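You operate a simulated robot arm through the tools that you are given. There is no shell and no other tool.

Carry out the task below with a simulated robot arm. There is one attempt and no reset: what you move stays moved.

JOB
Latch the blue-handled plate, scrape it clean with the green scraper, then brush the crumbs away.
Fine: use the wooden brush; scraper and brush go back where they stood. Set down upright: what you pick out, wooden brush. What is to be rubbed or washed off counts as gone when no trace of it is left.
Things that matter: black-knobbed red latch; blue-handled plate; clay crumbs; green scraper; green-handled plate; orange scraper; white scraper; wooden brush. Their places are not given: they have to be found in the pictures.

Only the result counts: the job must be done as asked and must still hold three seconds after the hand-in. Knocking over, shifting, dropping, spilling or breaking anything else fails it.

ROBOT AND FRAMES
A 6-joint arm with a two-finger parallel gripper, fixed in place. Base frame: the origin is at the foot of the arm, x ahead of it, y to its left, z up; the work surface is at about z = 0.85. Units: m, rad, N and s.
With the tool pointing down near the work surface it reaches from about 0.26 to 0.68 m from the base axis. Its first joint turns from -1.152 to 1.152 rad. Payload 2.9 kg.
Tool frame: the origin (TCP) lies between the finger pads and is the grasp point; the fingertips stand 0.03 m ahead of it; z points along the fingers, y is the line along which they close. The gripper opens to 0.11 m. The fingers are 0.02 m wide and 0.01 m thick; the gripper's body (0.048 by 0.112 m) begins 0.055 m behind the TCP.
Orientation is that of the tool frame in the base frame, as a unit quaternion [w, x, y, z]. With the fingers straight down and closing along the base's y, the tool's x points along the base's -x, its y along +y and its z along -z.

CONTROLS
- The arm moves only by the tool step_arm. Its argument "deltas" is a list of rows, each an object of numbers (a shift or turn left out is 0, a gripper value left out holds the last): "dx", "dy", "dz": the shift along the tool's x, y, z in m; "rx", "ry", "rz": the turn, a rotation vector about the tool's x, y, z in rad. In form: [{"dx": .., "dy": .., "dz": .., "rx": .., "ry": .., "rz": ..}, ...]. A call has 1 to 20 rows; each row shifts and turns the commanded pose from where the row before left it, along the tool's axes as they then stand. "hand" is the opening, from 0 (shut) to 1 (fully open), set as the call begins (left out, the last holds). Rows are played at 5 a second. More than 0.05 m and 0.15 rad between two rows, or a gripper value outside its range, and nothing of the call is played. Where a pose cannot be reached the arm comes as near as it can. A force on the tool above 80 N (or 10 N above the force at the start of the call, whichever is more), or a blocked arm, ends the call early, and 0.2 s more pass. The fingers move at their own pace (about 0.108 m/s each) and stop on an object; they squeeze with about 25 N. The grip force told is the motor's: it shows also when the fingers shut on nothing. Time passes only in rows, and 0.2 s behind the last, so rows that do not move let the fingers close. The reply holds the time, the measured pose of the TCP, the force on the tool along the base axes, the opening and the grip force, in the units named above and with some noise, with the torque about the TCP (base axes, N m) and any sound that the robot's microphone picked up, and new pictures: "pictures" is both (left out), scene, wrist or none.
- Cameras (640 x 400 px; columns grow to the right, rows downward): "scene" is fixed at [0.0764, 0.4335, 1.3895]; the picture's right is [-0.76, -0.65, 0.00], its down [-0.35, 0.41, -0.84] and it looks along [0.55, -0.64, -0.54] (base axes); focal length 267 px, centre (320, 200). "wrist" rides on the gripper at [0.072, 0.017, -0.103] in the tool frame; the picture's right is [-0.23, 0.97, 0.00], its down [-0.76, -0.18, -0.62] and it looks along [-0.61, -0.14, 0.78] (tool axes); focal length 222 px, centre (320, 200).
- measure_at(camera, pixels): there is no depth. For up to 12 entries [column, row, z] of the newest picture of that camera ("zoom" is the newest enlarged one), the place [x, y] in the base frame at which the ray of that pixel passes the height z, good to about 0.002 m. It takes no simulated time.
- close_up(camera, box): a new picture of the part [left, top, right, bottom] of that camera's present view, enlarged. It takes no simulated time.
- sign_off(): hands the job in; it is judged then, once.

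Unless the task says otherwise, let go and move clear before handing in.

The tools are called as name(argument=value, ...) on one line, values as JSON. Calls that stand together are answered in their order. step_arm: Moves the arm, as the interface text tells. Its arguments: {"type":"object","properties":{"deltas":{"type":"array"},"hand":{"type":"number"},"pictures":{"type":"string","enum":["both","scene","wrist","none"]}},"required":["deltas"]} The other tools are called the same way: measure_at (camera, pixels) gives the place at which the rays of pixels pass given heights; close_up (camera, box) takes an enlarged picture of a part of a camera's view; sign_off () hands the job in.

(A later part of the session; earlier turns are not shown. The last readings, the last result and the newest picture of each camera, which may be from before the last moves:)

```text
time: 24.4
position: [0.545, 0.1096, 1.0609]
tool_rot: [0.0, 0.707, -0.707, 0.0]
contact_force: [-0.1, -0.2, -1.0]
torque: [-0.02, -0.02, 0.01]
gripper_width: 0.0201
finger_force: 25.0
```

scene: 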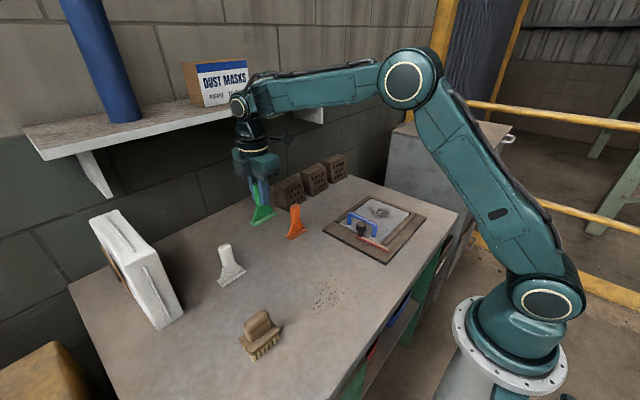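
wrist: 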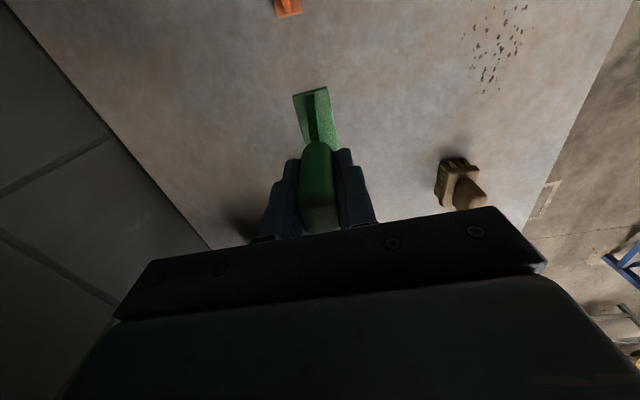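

It hangs straight in the grip. I'll carry it high over the bench to above the near side of the plate, by the smudge.

step_arm(deltas=[{"dx": 0.0381, "dy": 0.019}, {"dx": 0.0381, "dy": 0.019}, {"dx": 0.0381, "dy": 0.019}, {"dx": 0.0381, "dy": 0.019}, {"dx": 0.0381, "dy": 0.019}, {"dx": 0.0381, "dy": 0.019}, {"dx": 0.0381, "dy": 0.019}, {"dx": 0.0381, "dy": 0.019}, {"dx": 0.0381, "dy": 0.019}, {"dx": 0.0381, "dy": 0.019}, {}], hand=0.0)

```text
time: 26.8
position: [0.3535, -0.2731, 1.0595]
tool_rot: [0.001, -0.707, 0.707, 0.001]
contact_force: [-0.5, 0.8, -0.6]
torque: [0.01, 0.0, -0.01]
gripper_width: 0.0196
finger_force: 24.7
```

scene: 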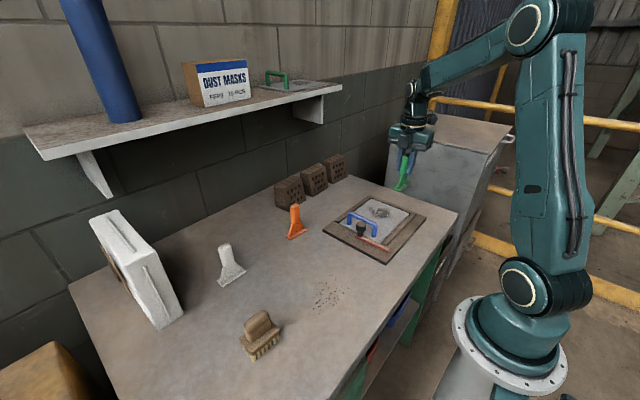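
wrist: 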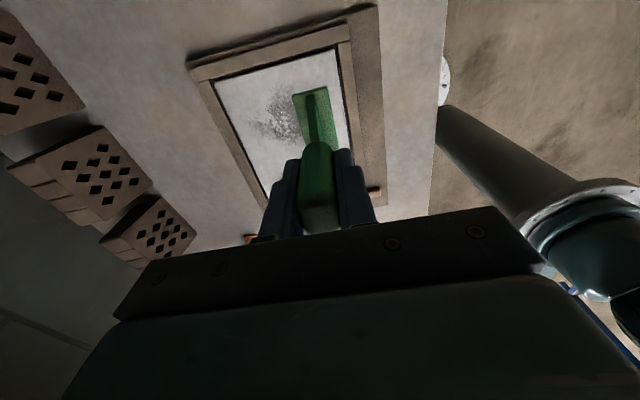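

The scraper is above the plate's near side and the smudge shows at wrist (275,118). I'll measure its extents from here.

close_up(camera="wrist", box=[200, 20, 380, 210])

measure_at(camera="wrist", pixels=[[213, 84, 0.868], [337, 50, 0.868], [350, 150, 0.868], [250, 125, 0.868], [275, 92, 0.868], [298, 120, 0.868], [280, 145, 0.868], [300, 95, 0.868]])

close_up(camera="scene", box=[325, 175, 435, 275])

```text
2.11 times, centred on (290, 115) of wrist
```

zoom: 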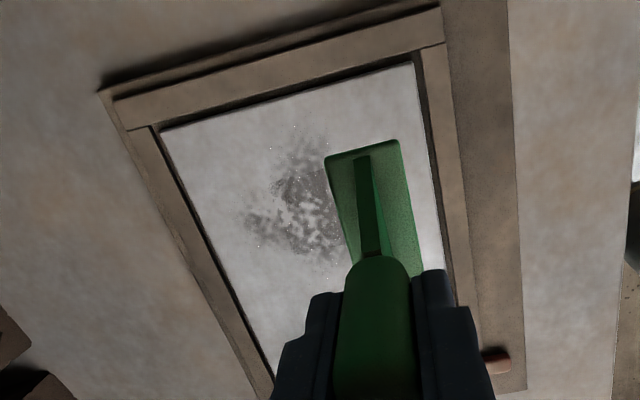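

```text
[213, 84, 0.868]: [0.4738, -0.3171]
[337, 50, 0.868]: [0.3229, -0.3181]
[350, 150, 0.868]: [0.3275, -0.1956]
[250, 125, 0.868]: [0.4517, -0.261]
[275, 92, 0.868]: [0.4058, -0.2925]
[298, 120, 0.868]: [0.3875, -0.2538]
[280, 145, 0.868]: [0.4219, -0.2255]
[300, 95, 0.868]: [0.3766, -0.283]
```

```text
4.00 times, centred on (380, 225) of scene
```

zoom: 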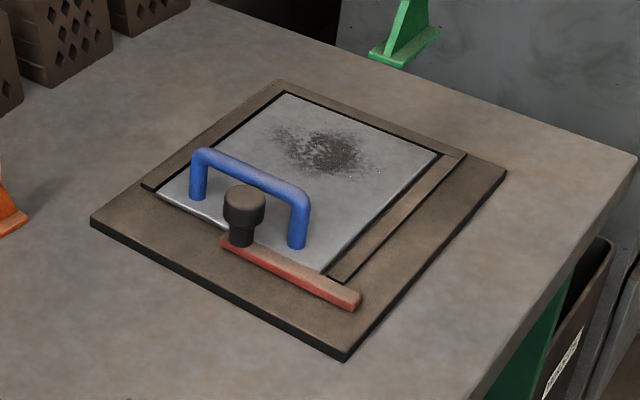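

The smudge covers about x 0.36–0.452, y −0.30 to −0.215, so two overlapping lanes of the 0.069 m blade will cover it. I'll lower until just above the plate.

step_arm(deltas=[{"dz": 0.04}, {"dz": 0.04}, {"dz": 0.02}, {}], hand=0.0, pictures="scene")

step_arm(deltas=[{"dz": 0.003}, {"dz": 0.003}, {"dz": 0.002}, {}], hand=0.0)

```text
time: 27.8
position: [0.3527, -0.2698, 0.9595]
tool_rot: [0.001, -0.707, 0.708, 0.0]
contact_force: [0.7, 0.4, -1.0]
torque: [-0.03, -0.04, 0.03]
gripper_width: 0.0198
finger_force: 24.5
```

scene: 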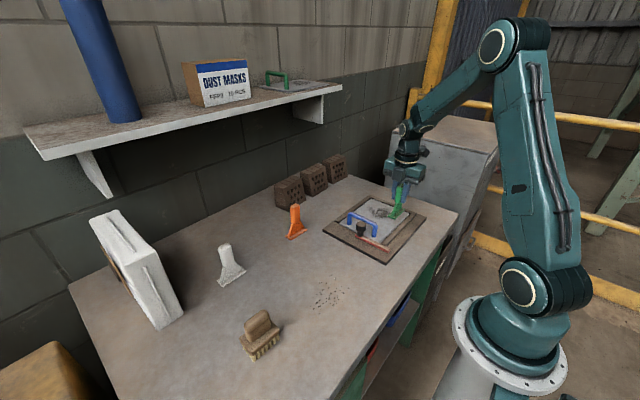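

```text
time: 28.8
position: [0.3547, -0.2704, 0.9523]
tool_rot: [0.0, -0.707, 0.707, -0.001]
contact_force: [0.5, 0.4, -0.7]
torque: [0.0, -0.01, -0.01]
gripper_width: 0.0199
finger_force: 25.0
```

scene: 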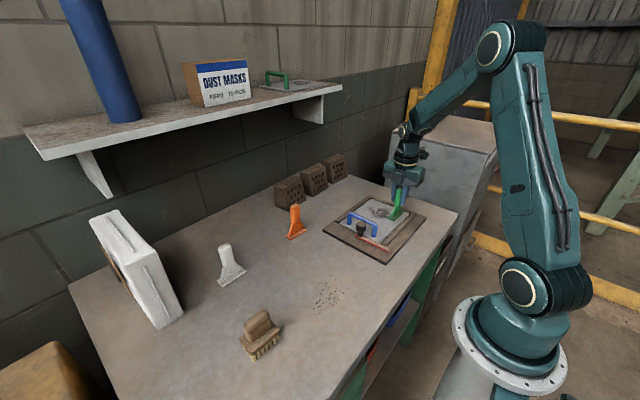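
wrist: 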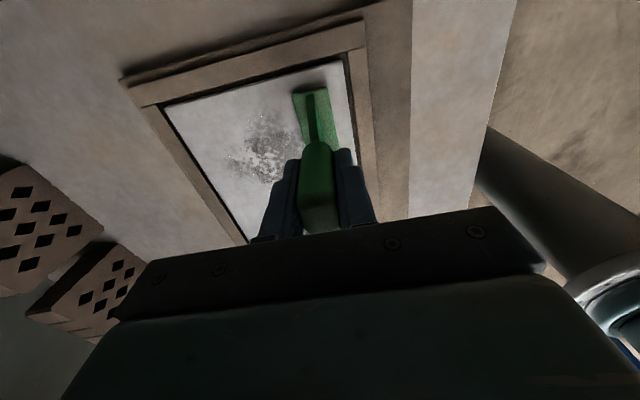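

No contact yet at z 0.952. I'll keep going down in millimetre steps and watch the vertical force.

step_arm(deltas=[{"dz": 0.002}, {"dz": 0.002}, {"dz": 0.001}, {}], hand=0.0, pictures="wrist")

```text
time: 29.8
position: [0.3529, -0.27, 0.9478]
tool_rot: [0.0, -0.707, 0.707, 0.0]
contact_force: [-3.1, 2.0, 6.9]
torque: [0.35, 0.16, 0.01]
gripper_width: 0.0198
finger_force: 24.9
```

wrist: 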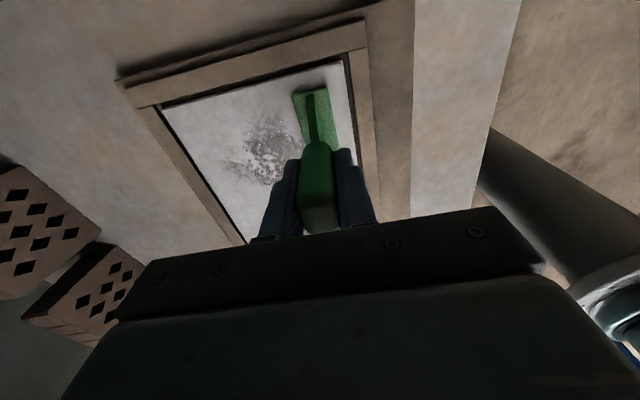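

The blade is touching the plate (about 7 N up). I'll stroke along +x across the smudge in the first lane.

step_arm(deltas=[{"dz": 0.0005}, {"dy": -0.0095}, {"dy": -0.0095}, {"dy": -0.0095}, {"dy": -0.0095}, {"dy": -0.0095}, {"dy": -0.0095}, {"dy": -0.0095}, {"dy": -0.0095}, {"dy": -0.0095}, {"dy": -0.0075}, {}], hand=0.0)

```text
time: 32.4
position: [0.4464, -0.2712, 0.9474]
tool_rot: [0.0, -0.707, 0.707, 0.001]
contact_force: [-2.3, 0.2, 2.4]
torque: [-0.1, 0.1, -0.05]
gripper_width: 0.0195
finger_force: 25.2
```

scene: 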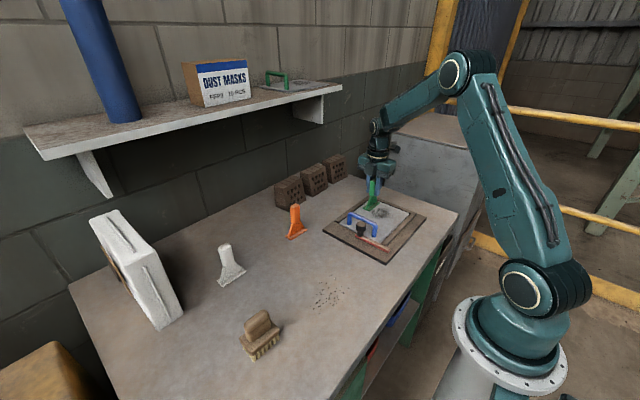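
wrist: 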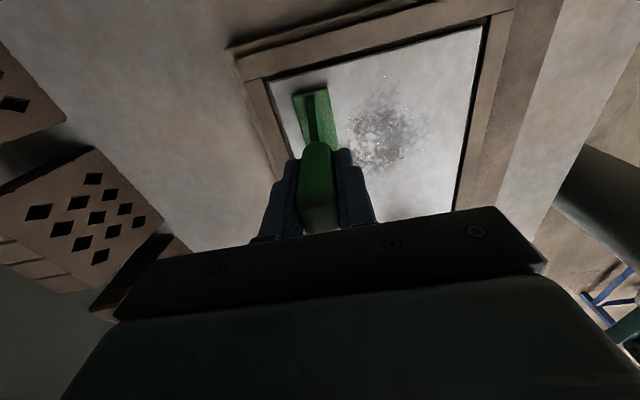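

The stroke ended at x 0.446 with the force down to about 3 N. I'll zoom in on the smudge to see how much came off.

close_up(camera="wrist", box=[260, 20, 500, 210])

close_up(camera="scene", box=[335, 175, 425, 255])

```text
2.11 times, centred on (380, 115) of wrist
```

zoom: 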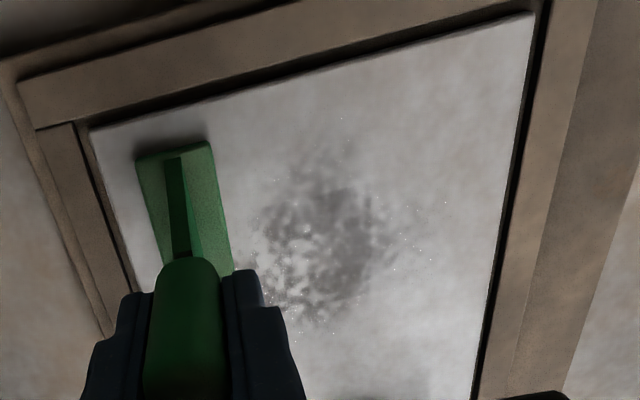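

```text
5.00 times, centred on (380, 215) of scene
```

zoom: 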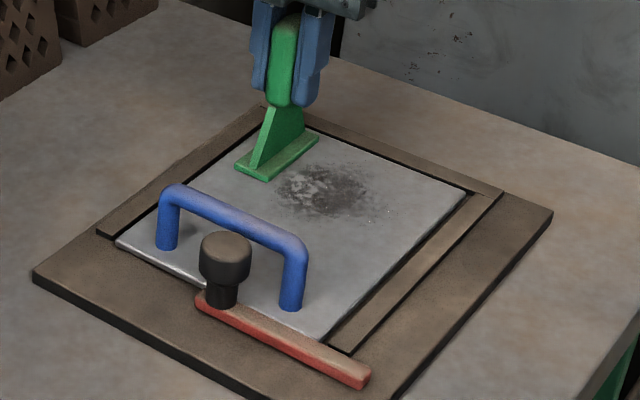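

measure_at(camera="wrist", pixels=[[342, 143, 0.868], [429, 130, 0.868], [382, 75, 0.868], [375, 178, 0.868], [380, 130, 0.868], [422, 50, 0.868]])

step_arm(deltas=[{"dz": 0.0007}, {"dy": 0.0095}, {"dy": 0.0095}, {"dy": 0.0095}, {"dy": 0.0095}, {"dy": 0.0095}, {"dy": 0.0095}, {"dy": 0.0095}, {"dy": 0.0095}, {"dy": 0.0095}, {"dy": 0.0075}, {}], hand=0.0)

```text
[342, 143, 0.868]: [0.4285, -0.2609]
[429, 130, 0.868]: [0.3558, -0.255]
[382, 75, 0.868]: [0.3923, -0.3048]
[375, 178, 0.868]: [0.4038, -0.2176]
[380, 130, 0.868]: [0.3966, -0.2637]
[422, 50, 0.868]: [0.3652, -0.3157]
```

```text
time: 35.0
position: [0.3529, -0.2704, 0.9464]
tool_rot: [-0.001, 0.707, -0.707, 0.001]
contact_force: [6.2, -0.9, 19.7]
torque: [-0.08, -0.34, -0.03]
gripper_width: 0.0194
finger_force: 24.3
```

scene: 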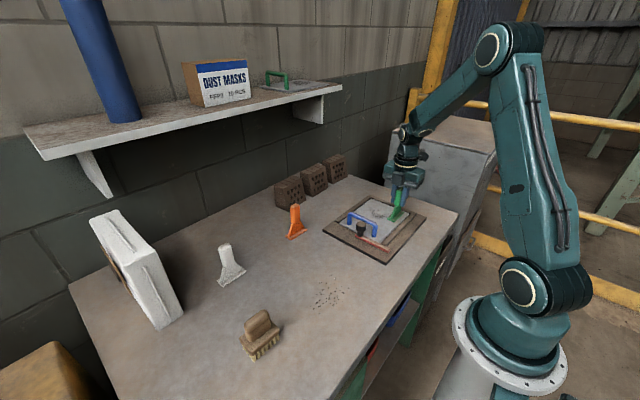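
wrist: 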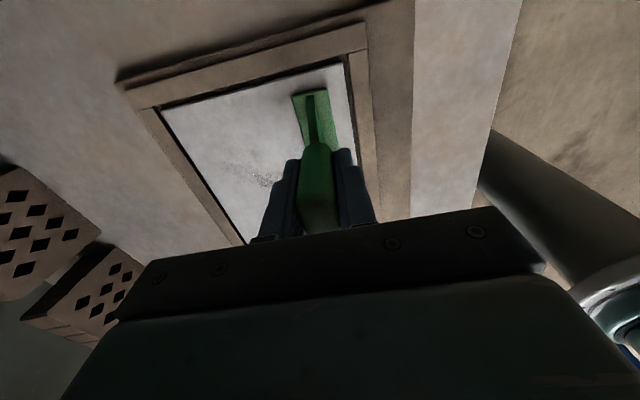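

The lane under the blade looks nearly clean and the force is now about 20 N. I'll zoom in for what remains.

close_up(camera="wrist", box=[150, 40, 370, 240])

close_up(camera="scene", box=[335, 175, 425, 255])

```text
2.00 times, centred on (260, 140) of wrist
```

zoom: 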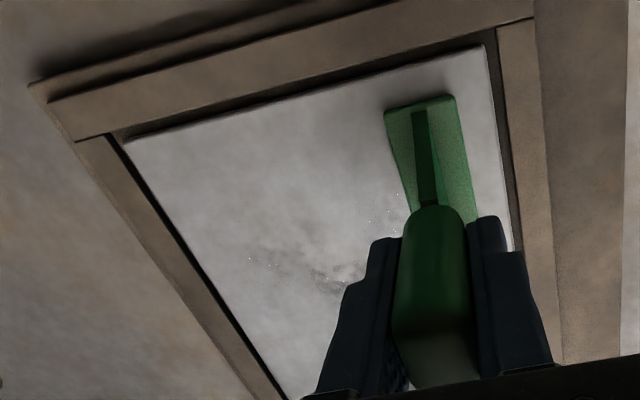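

```text
5.00 times, centred on (380, 215) of scene
```

zoom: 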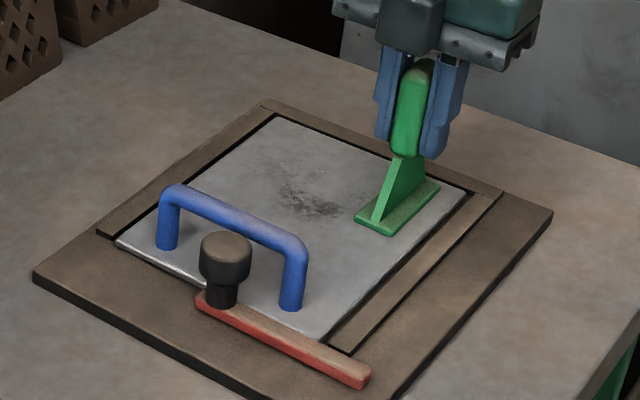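

The first lane is clean; what's left lies on its +y side (scene zoom (315,205)). I'll shift the blade to y≈−0.237 and stroke forth and back.

step_arm(deltas=[{"dz": -0.004}, {"dx": -0.017}, {"dx": -0.016}, {"dz": 0.004}, {"dy": -0.0095}, {"dy": -0.0095}, {"dy": -0.0095}, {"dy": -0.0095}, {"dy": -0.0095, "dz": 0.0003}, {"dy": -0.0095}, {"dy": -0.0095, "dz": 0.0003}, {"dy": -0.0095}, {"dy": -0.0095, "dz": 0.0002}, {"dy": -0.0075}, {}], hand=0.0)

step_arm(deltas=[{"dy": 0.0095}, {"dy": 0.0095}, {"dy": 0.0095, "dz": -0.0003}, {"dy": 0.0095}, {"dy": 0.0095, "dz": -0.0003}, {"dy": 0.0095}, {"dy": 0.0095}, {"dy": 0.0095, "dz": -0.0002}, {"dy": 0.0095}, {"dy": 0.0075}, {}], hand=0.0)

```text
time: 38.2
position: [0.4461, -0.2368, 0.9468]
tool_rot: [-0.001, 0.708, -0.706, -0.001]
contact_force: [-5.1, -1.1, 12.9]
torque: [-0.12, 0.28, -0.03]
gripper_width: 0.0199
finger_force: 25.0
```

scene: 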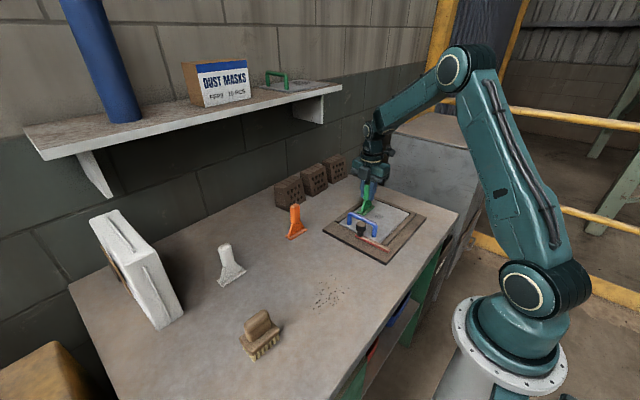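
wrist: 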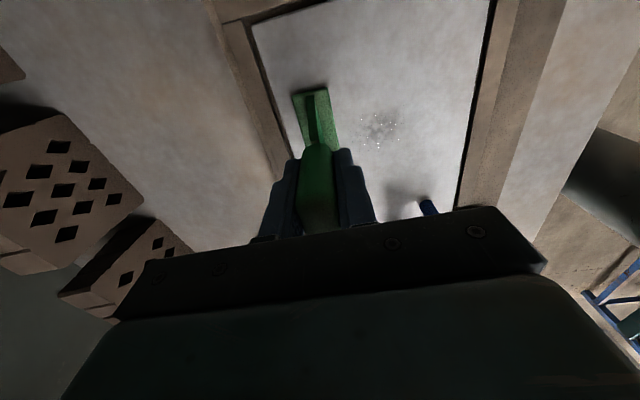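

```text
time: 40.6
position: [0.3538, -0.2374, 0.9465]
tool_rot: [0.0, 0.707, -0.707, 0.0]
contact_force: [-0.3, 0.3, -0.9]
torque: [-0.01, -0.01, 0.01]
gripper_width: 0.0196
finger_force: 24.9
```

scene: 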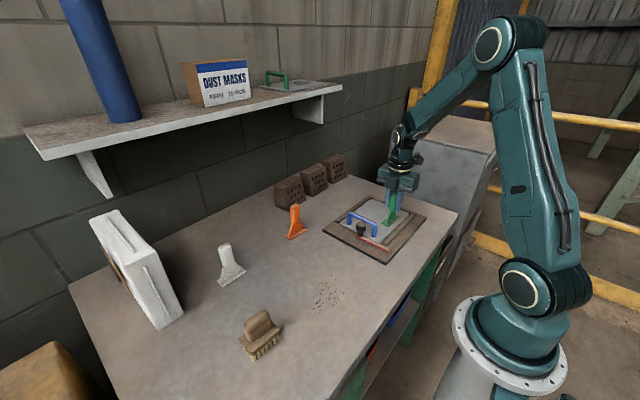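
wrist: 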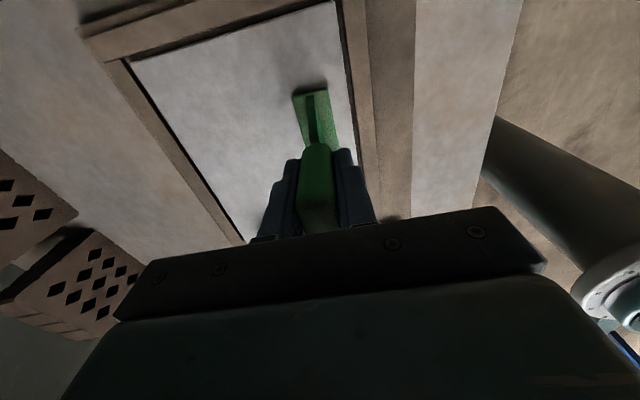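

The plate looks clean in this lane, and the force has gone to zero, so the scraper may have slid up in the grip by a millimetre. I'll zoom in on the plate from both cameras.

close_up(camera="wrist", box=[120, 10, 370, 250])

close_up(camera="scene", box=[335, 180, 425, 255])

```text
1.67 times, centred on (245, 130) of wrist
```

zoom: 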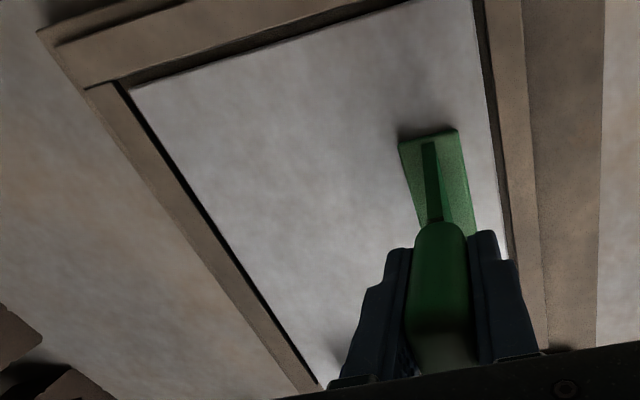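

```text
5.33 times, centred on (380, 218) of scene
```

zoom: 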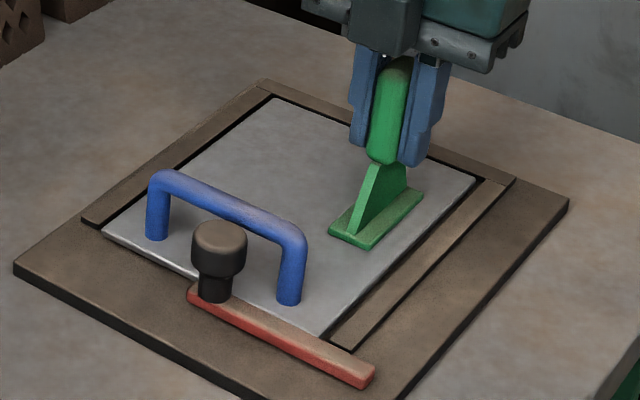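

No trace is visible in either view. I'll lift the scraper clear and check the part of the plate it was hiding.

step_arm(deltas=[{"dz": -0.03}, {"dz": -0.04}, {"dz": -0.0437}, {"dx": -0.02}, {"dx": -0.02}, {}], hand=0.0)

close_up(camera="scene", box=[335, 180, 425, 255])

close_up(camera="wrist", box=[180, 0, 400, 220])

```text
time: 42.0
position: [0.3522, -0.1969, 1.0608]
tool_rot: [0.001, -0.707, 0.707, 0.0]
contact_force: [0.6, 0.2, -0.9]
torque: [0.02, -0.02, 0.02]
gripper_width: 0.02
finger_force: 25.0
```

scene: 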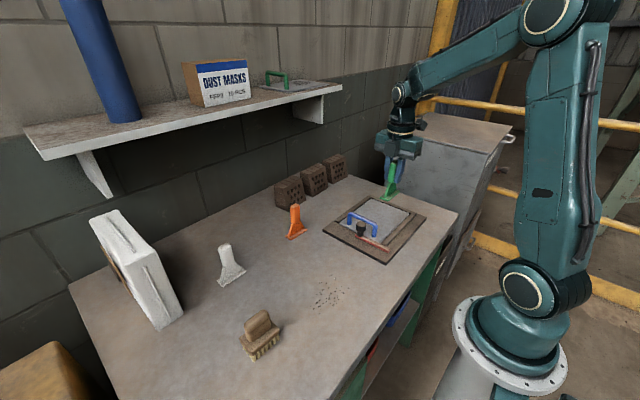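
wrist: 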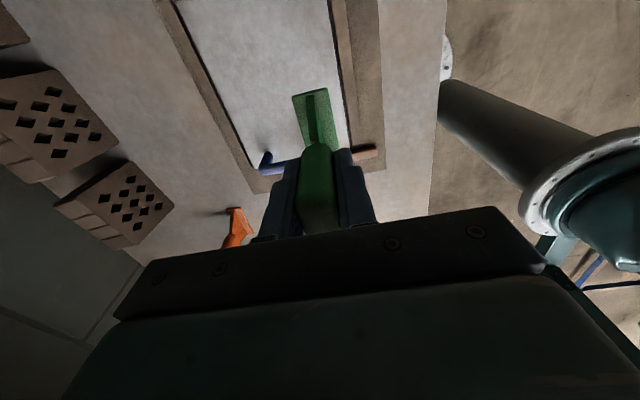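

```text
5.33 times, centred on (380, 218) of scene
```

zoom: 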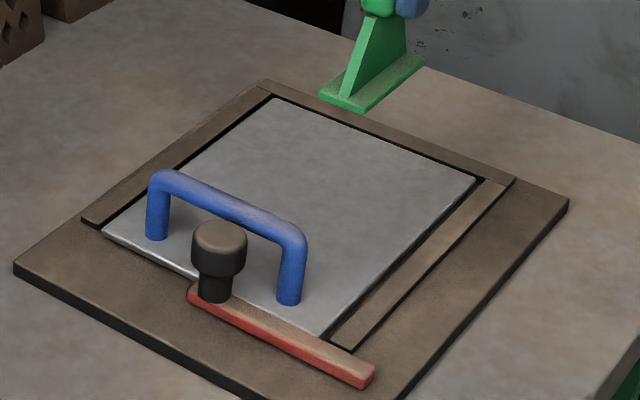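

```text
1.82 times, centred on (290, 110) of wrist
```

zoom: 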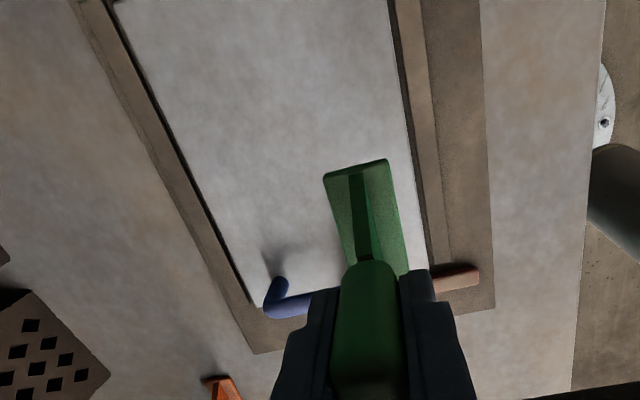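

The plate is clean with no trace left, and the latch still lies across it. I'll carry the scraper back over the spot it came from, and restore its original yaw.

step_arm(deltas=[{"dx": -0.0385, "dy": -0.02375}, {"dx": -0.0385, "dy": -0.02375}, {"dx": -0.0385, "dy": -0.02375}, {"dx": -0.0385, "dy": -0.02375}, {"dx": -0.0385, "dy": -0.02375}, {"dx": -0.0385, "dy": -0.02375}, {"dx": -0.0385, "dy": -0.02375}, {"dx": -0.0385, "dy": -0.02375}, {"rz": 0.1258}, {}], hand=0.0)

```text
time: 44.2
position: [0.5446, 0.1119, 1.0583]
tool_rot: [0.0, -0.66, 0.751, 0.0]
contact_force: [-0.5, 0.2, -1.0]
torque: [0.02, -0.04, -0.02]
gripper_width: 0.0195
finger_force: 25.1
```

scene: 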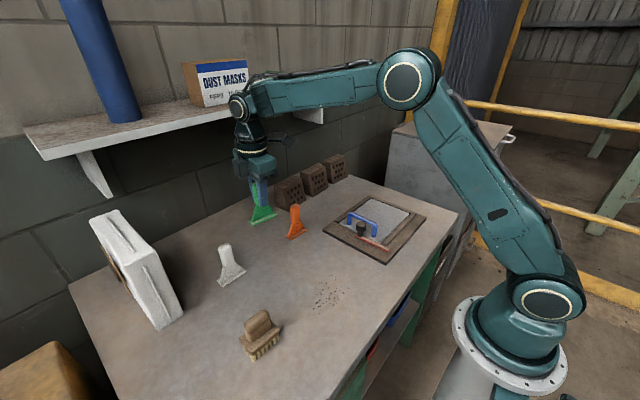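
wrist: 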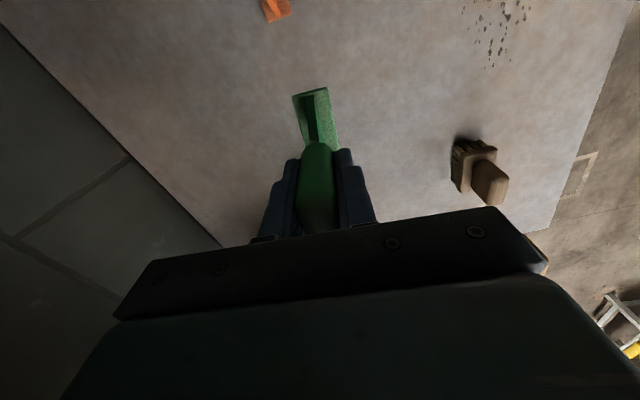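

The scraper is back over its spot at the same height and yaw as when I lifted it. I'll lower it almost to the bench, then creep down to contact.

step_arm(deltas=[{"dz": 0.045}, {"dz": 0.045}, {"dz": 0.025}, {"dz": 0.0125}, {}], hand=0.0, pictures="scene")

step_arm(deltas=[{"dz": 0.001}, {"dz": 0.001}, {}], hand=0.0)

```text
time: 45.4
position: [0.5458, 0.1101, 0.9323]
tool_rot: [0.0, -0.661, 0.751, 0.0]
contact_force: [-0.5, 0.1, -0.5]
torque: [0.0, -0.03, 0.0]
gripper_width: 0.0197
finger_force: 25.3
```

scene: 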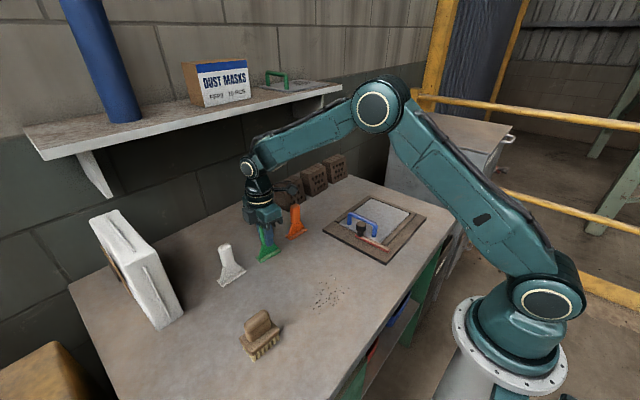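

```text
time: 46.2
position: [0.5449, 0.1106, 0.9306]
tool_rot: [0.0, -0.662, 0.75, 0.0]
contact_force: [-0.1, -0.2, -0.4]
torque: [0.0, 0.0, -0.03]
gripper_width: 0.0196
finger_force: 25.4
```

scene: 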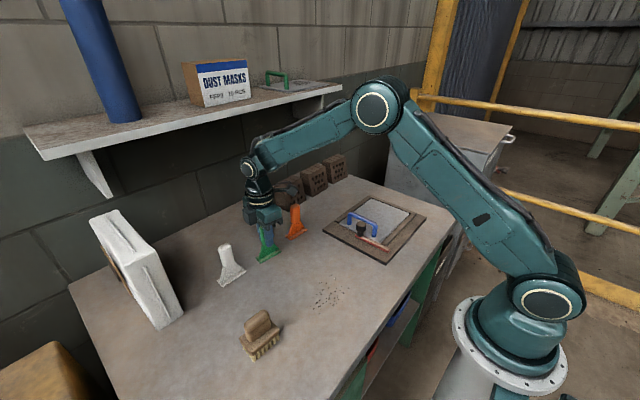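
wrist: 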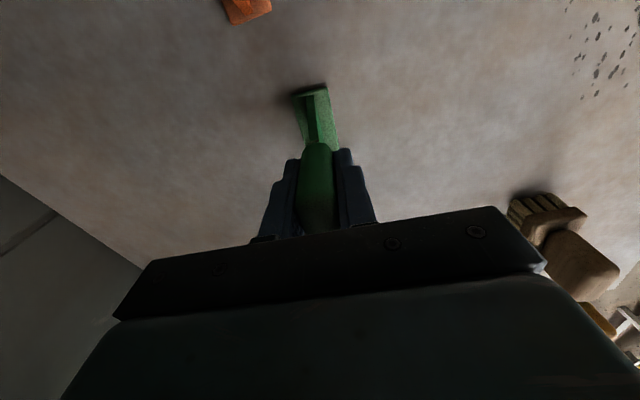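

Still no contact at z 0.9306. I'll creep down further in sub-millimetre steps.

step_arm(deltas=[{"dz": 0.0007}, {"dz": 0.0007}, {}], hand=0.0, pictures="none")

```text
time: 47.0
position: [0.5446, 0.1106, 0.93]
tool_rot: [-0.001, -0.661, 0.75, 0.0]
contact_force: [-0.4, -0.4, -1.6]
torque: [-0.05, -0.02, -0.02]
gripper_width: 0.0198
finger_force: 24.9
```

step_arm(deltas=[{"dz": 0.0007}, {"dz": 0.0005}, {}], hand=0.0, pictures="none")

```text
time: 47.8
position: [0.5429, 0.1109, 0.928]
tool_rot: [0.0, -0.661, 0.751, 0.0]
contact_force: [-0.4, -0.6, -1.0]
torque: [0.02, 0.02, -0.01]
gripper_width: 0.0198
finger_force: 25.2
```

step_arm(deltas=[{"dz": 0.0005}, {"dz": 0.0005}, {}], hand=0.0, pictures="none")

```text
time: 48.6
position: [0.5439, 0.1105, 0.9271]
tool_rot: [0.001, -0.662, 0.75, 0.0]
contact_force: [-2.1, 0.4, 5.9]
torque: [-0.16, 0.19, -0.08]
gripper_width: 0.0199
finger_force: 24.5
```

Contact at z≈0.927 (6 N up). I'll open the fingers gently and look.

step_arm(deltas=[{}, {}, {}], hand=0.6)

```text
time: 49.4
position: [0.5441, 0.1106, 0.9262]
tool_rot: [0.0, -0.661, 0.751, -0.001]
contact_force: [0.4, -1.7, 0.2]
torque: [0.0, 0.0, -0.04]
gripper_width: 0.0659
finger_force: 0.1
```

scene: 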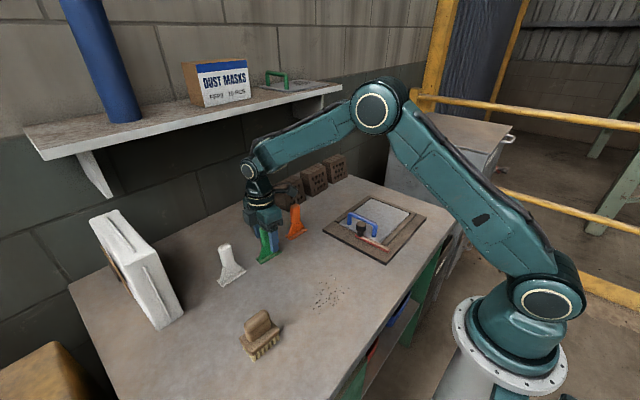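
wrist: 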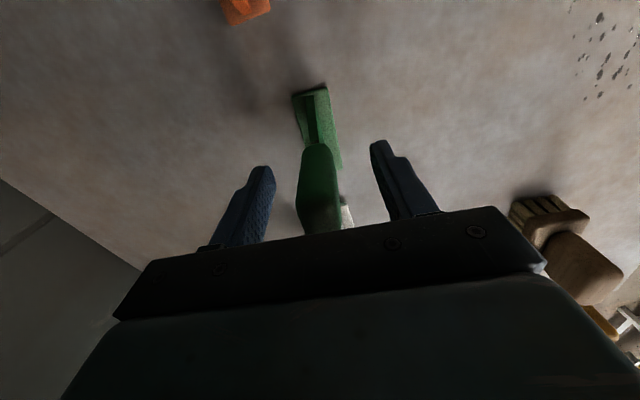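

The scraper stands upright on its spot. I'll rise clear and move above the wooden brush at about (0.37,0.28).

step_arm(deltas=[{"dz": -0.02}, {"dz": -0.04}, {"dz": -0.045}, {"dz": -0.045}, {"rz": -0.1258}, {"dx": -0.0283, "dy": 0.0292}, {"dx": -0.0283, "dy": 0.0292}, {"dx": -0.0283, "dy": 0.0292}, {"dx": -0.0283, "dy": 0.0292}, {"dx": -0.0283, "dy": 0.0292}, {"dx": -0.0283, "dy": 0.0292}, {}], hand=0.6)

close_up(camera="scene", box=[215, 210, 325, 280])

close_up(camera="wrist", box=[240, 40, 400, 200])

```text
time: 52.0
position: [0.3664, 0.2789, 1.0781]
tool_rot: [0.0, -0.707, 0.707, 0.0]
contact_force: [0.7, 0.4, 0.6]
torque: [0.01, 0.02, -0.01]
gripper_width: 0.066
finger_force: 0.1
```

scene: 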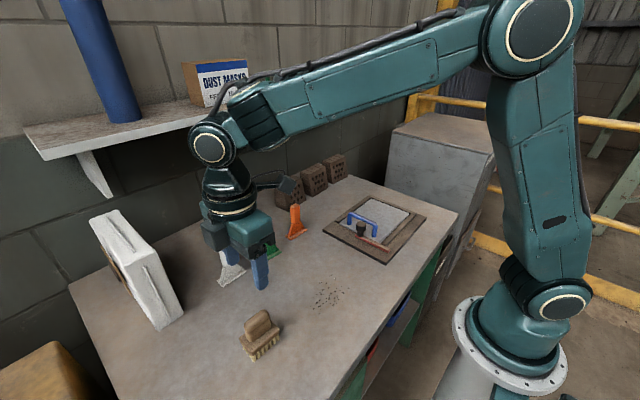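
wrist: 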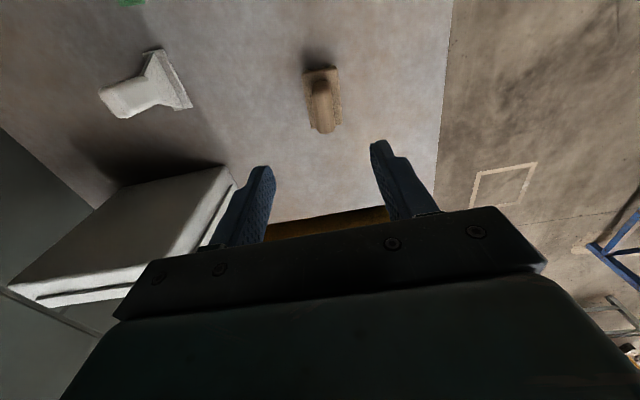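

```text
5.71 times, centred on (270, 245) of scene
```

zoom: 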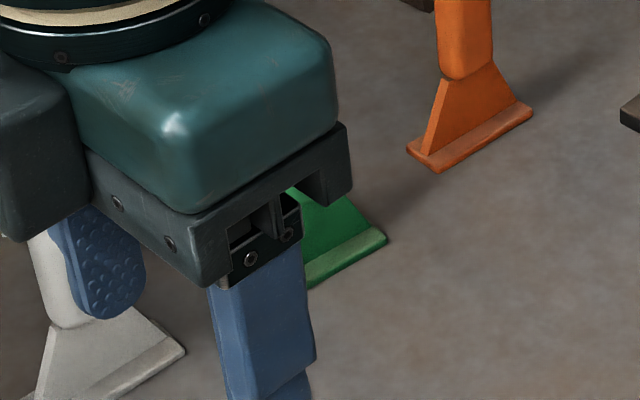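

```text
2.50 times, centred on (320, 120) of wrist
```

zoom: 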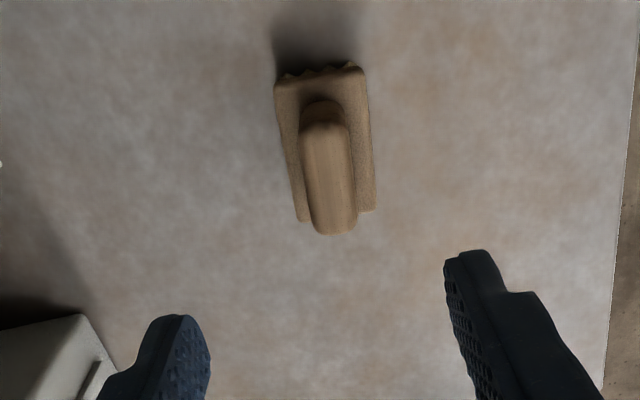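

The white box and scrapers are clear. I'll zoom the scene on the brush and measure its block and handle heights from both cameras.

close_up(camera="scene", box=[225, 300, 295, 370])

measure_at(camera="wrist", pixels=[[302, 72.8, 0.885], [336.8, 67.2, 0.885], [342, 124, 0.885], [312, 128, 0.885], [327, 100, 0.92], [327, 100, 0.93], [322, 80, 0.92], [328, 132.8, 0.92], [312.8, 95, 0.92], [334, 95, 0.92]])

```text
5.71 times, centred on (260, 335) of scene
```

zoom: 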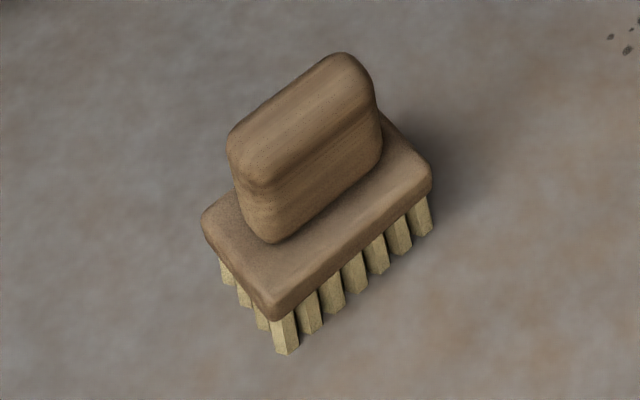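

```text
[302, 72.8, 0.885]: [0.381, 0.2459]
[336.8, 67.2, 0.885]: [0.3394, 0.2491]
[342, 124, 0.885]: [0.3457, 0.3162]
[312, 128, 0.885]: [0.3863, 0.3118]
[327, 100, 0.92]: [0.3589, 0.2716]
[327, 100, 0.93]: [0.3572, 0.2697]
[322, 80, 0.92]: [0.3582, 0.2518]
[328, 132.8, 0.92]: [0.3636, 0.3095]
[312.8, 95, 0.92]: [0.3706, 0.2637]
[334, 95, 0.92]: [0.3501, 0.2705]
```

measure_at(camera="scene", pixels=[[254.2, 361.8, 0.85], [279.5, 341.5, 0.85], [251.6, 356, 0.87], [251.6, 354, 0.88], [279, 331, 0.885], [239, 338, 0.885], [256.5, 318, 0.92], [256.5, 318, 0.93], [256.5, 318, 0.94], [245.5, 327.5, 0.93], [266, 310.5, 0.93]])

measure_at(camera="wrist", pixels=[[324.5, 106, 0.92], [324.5, 106, 0.93], [324.5, 106, 0.94], [322, 84, 0.93], [328, 128, 0.93], [302, 74, 0.88], [336.8, 68.5, 0.88], [342, 124, 0.88]])

```text
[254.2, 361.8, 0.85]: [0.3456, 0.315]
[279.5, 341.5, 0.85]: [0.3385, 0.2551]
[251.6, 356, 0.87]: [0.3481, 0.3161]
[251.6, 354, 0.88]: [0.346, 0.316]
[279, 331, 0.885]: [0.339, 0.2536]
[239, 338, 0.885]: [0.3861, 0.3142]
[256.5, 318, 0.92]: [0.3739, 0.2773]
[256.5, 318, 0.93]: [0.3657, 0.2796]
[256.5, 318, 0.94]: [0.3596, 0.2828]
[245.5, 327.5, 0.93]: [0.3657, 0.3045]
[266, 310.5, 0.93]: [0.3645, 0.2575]
```

```text
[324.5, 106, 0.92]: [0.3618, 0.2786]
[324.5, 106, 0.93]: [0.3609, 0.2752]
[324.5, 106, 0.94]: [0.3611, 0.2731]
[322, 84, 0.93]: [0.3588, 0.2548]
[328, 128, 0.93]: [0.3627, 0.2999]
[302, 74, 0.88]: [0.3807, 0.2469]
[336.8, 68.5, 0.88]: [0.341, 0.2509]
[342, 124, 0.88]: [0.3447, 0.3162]
```

The brush block is about 0.041×0.066 m, centred near (0.363,0.281) with about 5° of yaw. The handle is about 0.021 m thick and its top is near 0.935. I'll line up the yaw and come down partway to check centring.

step_arm(deltas=[{"rz": 0.082}, {"dz": 0.04}, {"dz": 0.04}, {}], hand=0.6, pictures="wrist")

close_up(camera="wrist", box=[240, 60, 400, 220])

```text
time: 53.0
position: [0.3683, 0.2781, 0.9943]
tool_rot: [0.0, -0.678, 0.735, 0.0]
contact_force: [-0.5, -0.3, -0.3]
torque: [-0.01, -0.02, 0.04]
gripper_width: 0.0662
finger_force: 0.0
```

wrist: 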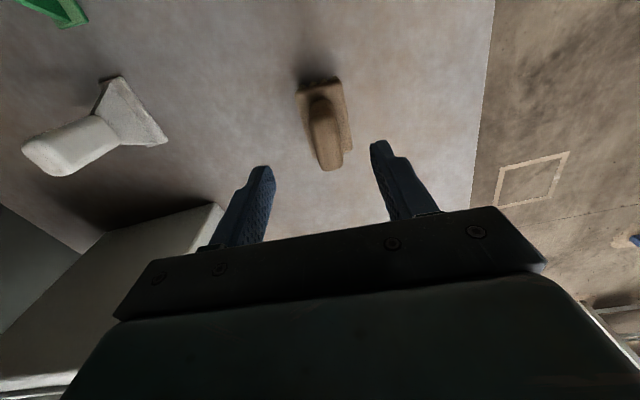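

```text
2.50 times, centred on (320, 140) of wrist
```

zoom: 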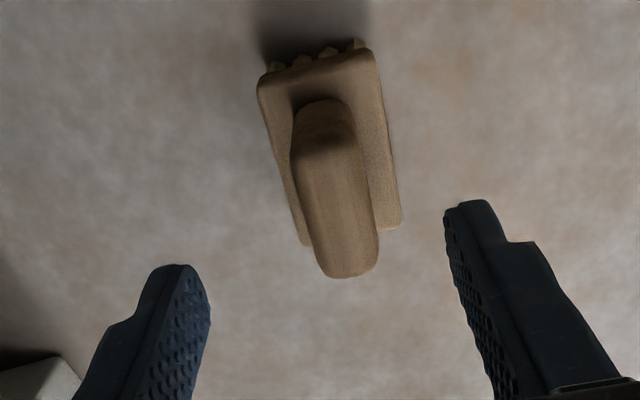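

measure_at(camera="zoom", pixels=[[258, 90, 0.883], [374, 52, 0.883], [402, 222, 0.883], [305, 243, 0.883], [296, 180, 0.92], [370, 175, 0.92], [335, 210, 0.935], [348, 274, 0.93], [318, 103, 0.92]])

```text
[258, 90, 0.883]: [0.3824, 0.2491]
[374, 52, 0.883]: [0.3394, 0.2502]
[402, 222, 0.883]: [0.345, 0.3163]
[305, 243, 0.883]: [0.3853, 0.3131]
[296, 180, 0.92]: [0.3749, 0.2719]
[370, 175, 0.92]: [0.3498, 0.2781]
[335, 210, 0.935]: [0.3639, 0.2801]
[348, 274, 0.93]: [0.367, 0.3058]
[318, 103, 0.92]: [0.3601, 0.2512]
```

The handle centre is at (0.363,0.280), so I need a shift of about −5.5 mm in x. I'll correct that and go down with the tips staying above the block.

step_arm(deltas=[{"dx": -0.0005, "dy": 0.0056, "dz": 0.02}, {"dz": 0.03}, {"dz": 0.02}, {"dz": 0.004}, {}], hand=0.6)

close_up(camera="wrist", box=[220, 80, 420, 240])

close_up(camera="scene", box=[215, 280, 305, 370])

```text
time: 54.2
position: [0.3619, 0.2815, 0.9223]
tool_rot: [0.0, -0.677, 0.736, 0.0]
contact_force: [0.2, -0.7, 0.0]
torque: [-0.02, 0.01, 0.0]
gripper_width: 0.0658
finger_force: 0.1
```

scene: 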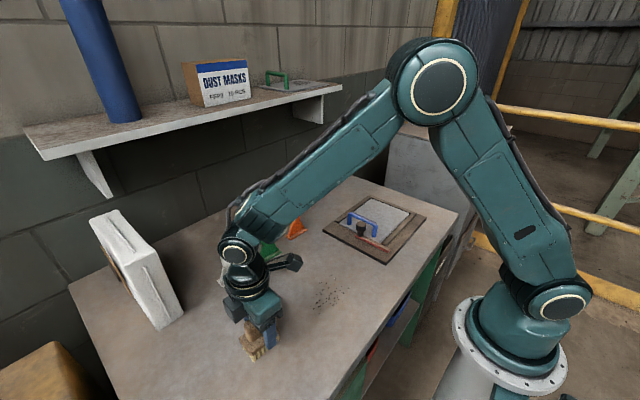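
wrist: 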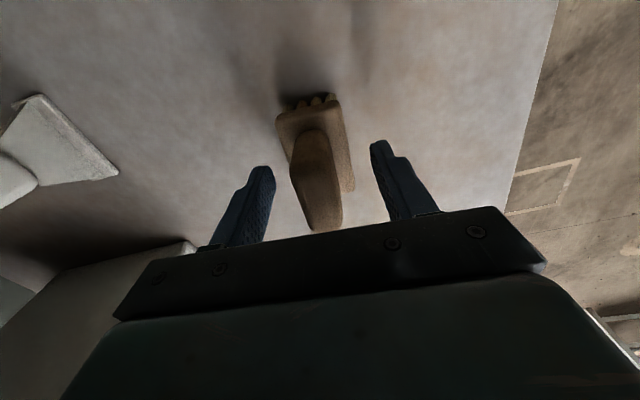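

```text
2.50 times, centred on (320, 160) of wrist
```

zoom: 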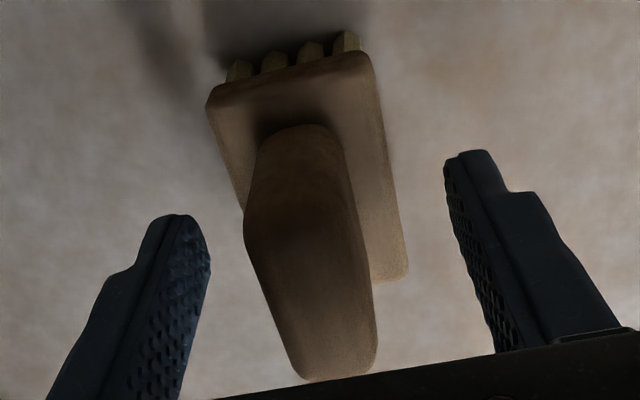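

```text
4.44 times, centred on (260, 325) of scene
```

zoom: 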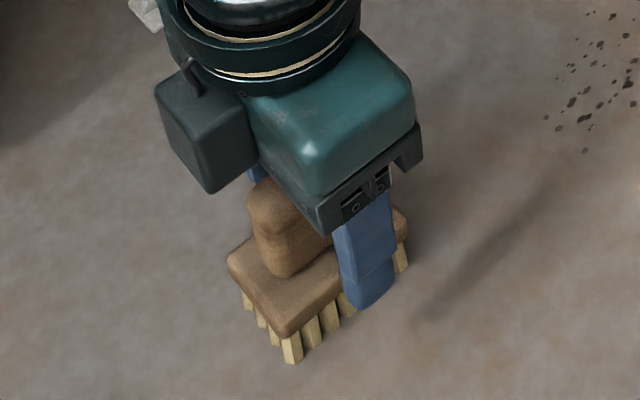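

The brush handle looks slightly left of centre between the fingers (zoom (308,260) against (320,260)). I'll measure both of its sides before closing.

measure_at(camera="wrist", pixels=[[290, 170, 0.925], [333, 170, 0.925], [300, 200, 0.93], [341, 200, 0.93], [320, 200, 0.922], [275, 114, 0.883], [341, 103, 0.883], [355, 190, 0.883]])

```text
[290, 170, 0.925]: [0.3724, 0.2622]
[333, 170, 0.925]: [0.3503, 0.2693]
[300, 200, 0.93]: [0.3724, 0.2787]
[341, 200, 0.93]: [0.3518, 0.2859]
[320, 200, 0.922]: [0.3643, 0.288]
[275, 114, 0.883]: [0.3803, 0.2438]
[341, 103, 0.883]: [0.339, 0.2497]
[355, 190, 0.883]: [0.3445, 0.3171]
```

The handle centre comes out at x≈0.362, matching the tool within about 1 mm. I'll close on it.

step_arm(deltas=[{}, {}, {}], hand=0.0)

```text
time: 55.0
position: [0.3625, 0.2818, 0.9231]
tool_rot: [0.0, -0.678, 0.735, 0.0]
contact_force: [-0.1, -0.1, -0.4]
torque: [-0.01, -0.01, -0.05]
gripper_width: 0.0219
finger_force: 24.6
```

scene: 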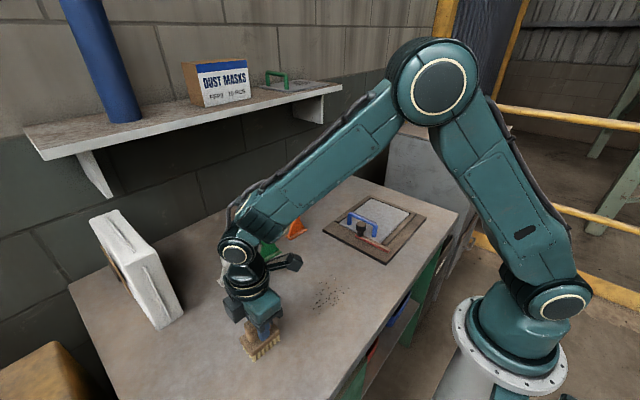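
wrist: 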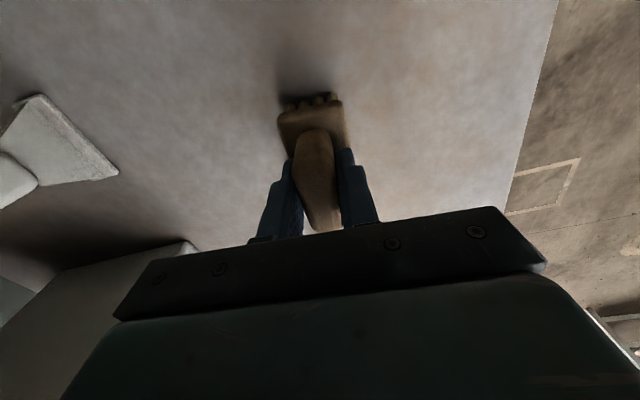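

The brush is held (width 0.0219, 24.6 N). I'll map the crumb area from the scene picture before moving.

close_up(camera="scene", box=[295, 260, 365, 325])

step_arm(deltas=[{"dz": -0.01}, {"dz": -0.025}, {"dz": -0.025}, {"rz": -0.082}, {}], hand=0.0)

```text
6.15 times, centred on (330, 292) of scene
```

zoom: 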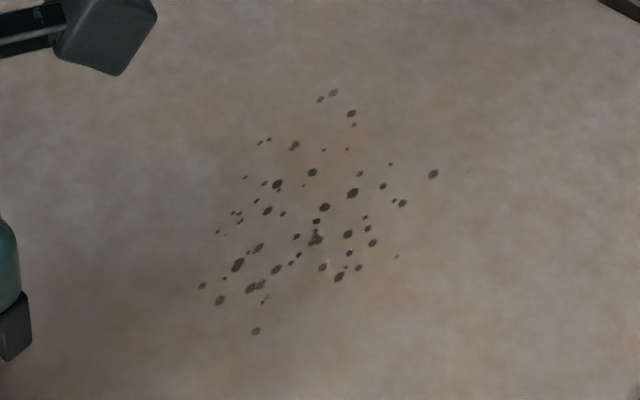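

```text
time: 56.2
position: [0.363, 0.2802, 0.9836]
tool_rot: [0.0, -0.707, 0.707, 0.0]
contact_force: [-0.9, -0.2, -1.0]
torque: [0.02, -0.02, 0.02]
gripper_width: 0.0216
finger_force: 25.3
```

scene: 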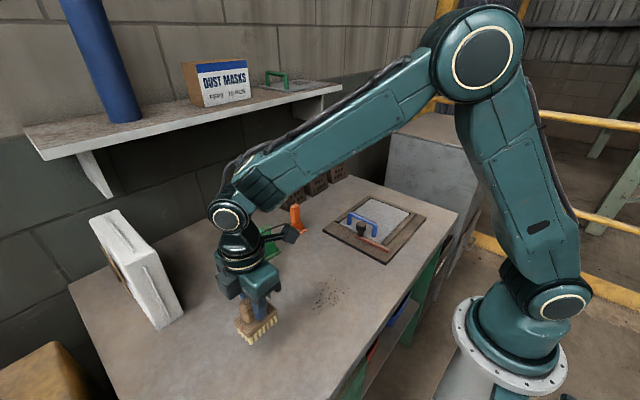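
wrist: 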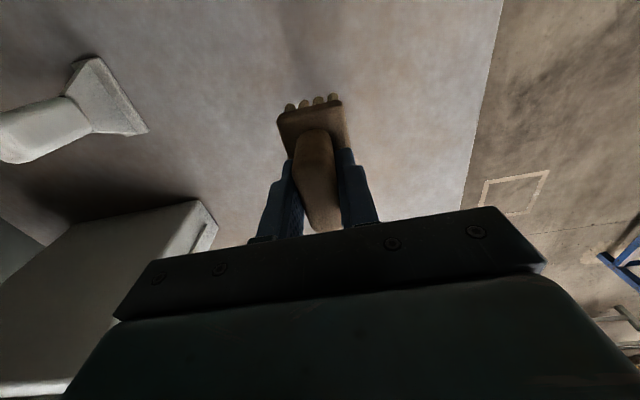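

measure_at(camera="scene", pixels=[[348.4, 287.8, 0.85], [331.6, 274.4, 0.85], [310.5, 306, 0.85], [319.4, 313.3, 0.85], [342.5, 301.3, 0.85], [313.4, 297.2, 0.85], [320.6, 282.2, 0.85], [333.3, 304.7, 0.85], [384, 310, 0.85], [310, 380, 0.85]])

```text
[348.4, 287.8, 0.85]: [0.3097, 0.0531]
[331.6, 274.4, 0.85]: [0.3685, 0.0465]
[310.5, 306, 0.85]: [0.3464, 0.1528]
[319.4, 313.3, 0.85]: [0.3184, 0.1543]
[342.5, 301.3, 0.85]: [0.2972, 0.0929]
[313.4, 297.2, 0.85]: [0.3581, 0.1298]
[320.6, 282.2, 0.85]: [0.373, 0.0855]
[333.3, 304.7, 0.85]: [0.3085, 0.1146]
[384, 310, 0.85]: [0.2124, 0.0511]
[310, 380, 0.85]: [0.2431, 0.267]
```

The crumbs cover x 0.297–0.373, y 0.046–0.155. Sweeping along x with the 0.066 m brush width needs three overlapping lanes. I'll carry the brush to the first lane's start, at (0.39,0.06).

step_arm(deltas=[{"dx": 0.0442, "dy": -0.0054}, {"dx": 0.0442, "dy": -0.0054}, {"dx": 0.0442, "dy": -0.0054}, {"dx": 0.0442, "dy": -0.0054}, {"dx": 0.0442, "dy": -0.0054}, {}, {"dz": 0.03}, {"dz": 0.025}, {"dz": 0.004}, {}], hand=0.0)

```text
time: 58.4
position: [0.3905, 0.0603, 0.9235]
tool_rot: [0.0, 0.707, -0.707, 0.001]
contact_force: [0.0, -0.9, -2.1]
torque: [-0.02, 0.01, 0.03]
gripper_width: 0.0217
finger_force: 25.0
```

scene: 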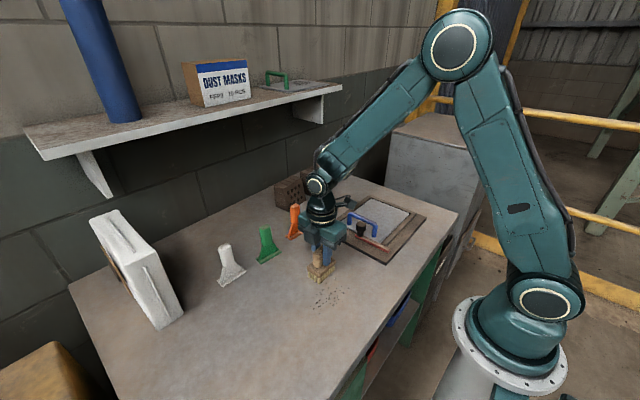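
wrist: 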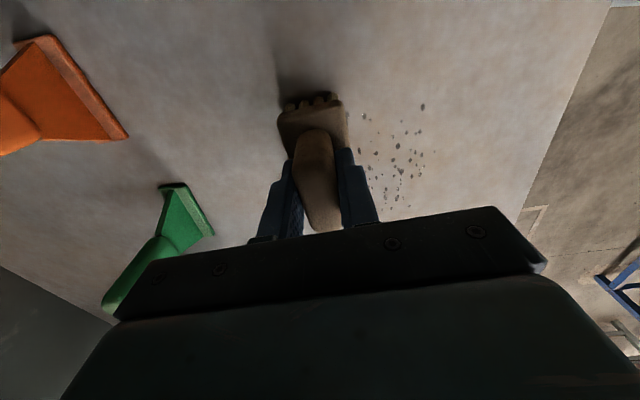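

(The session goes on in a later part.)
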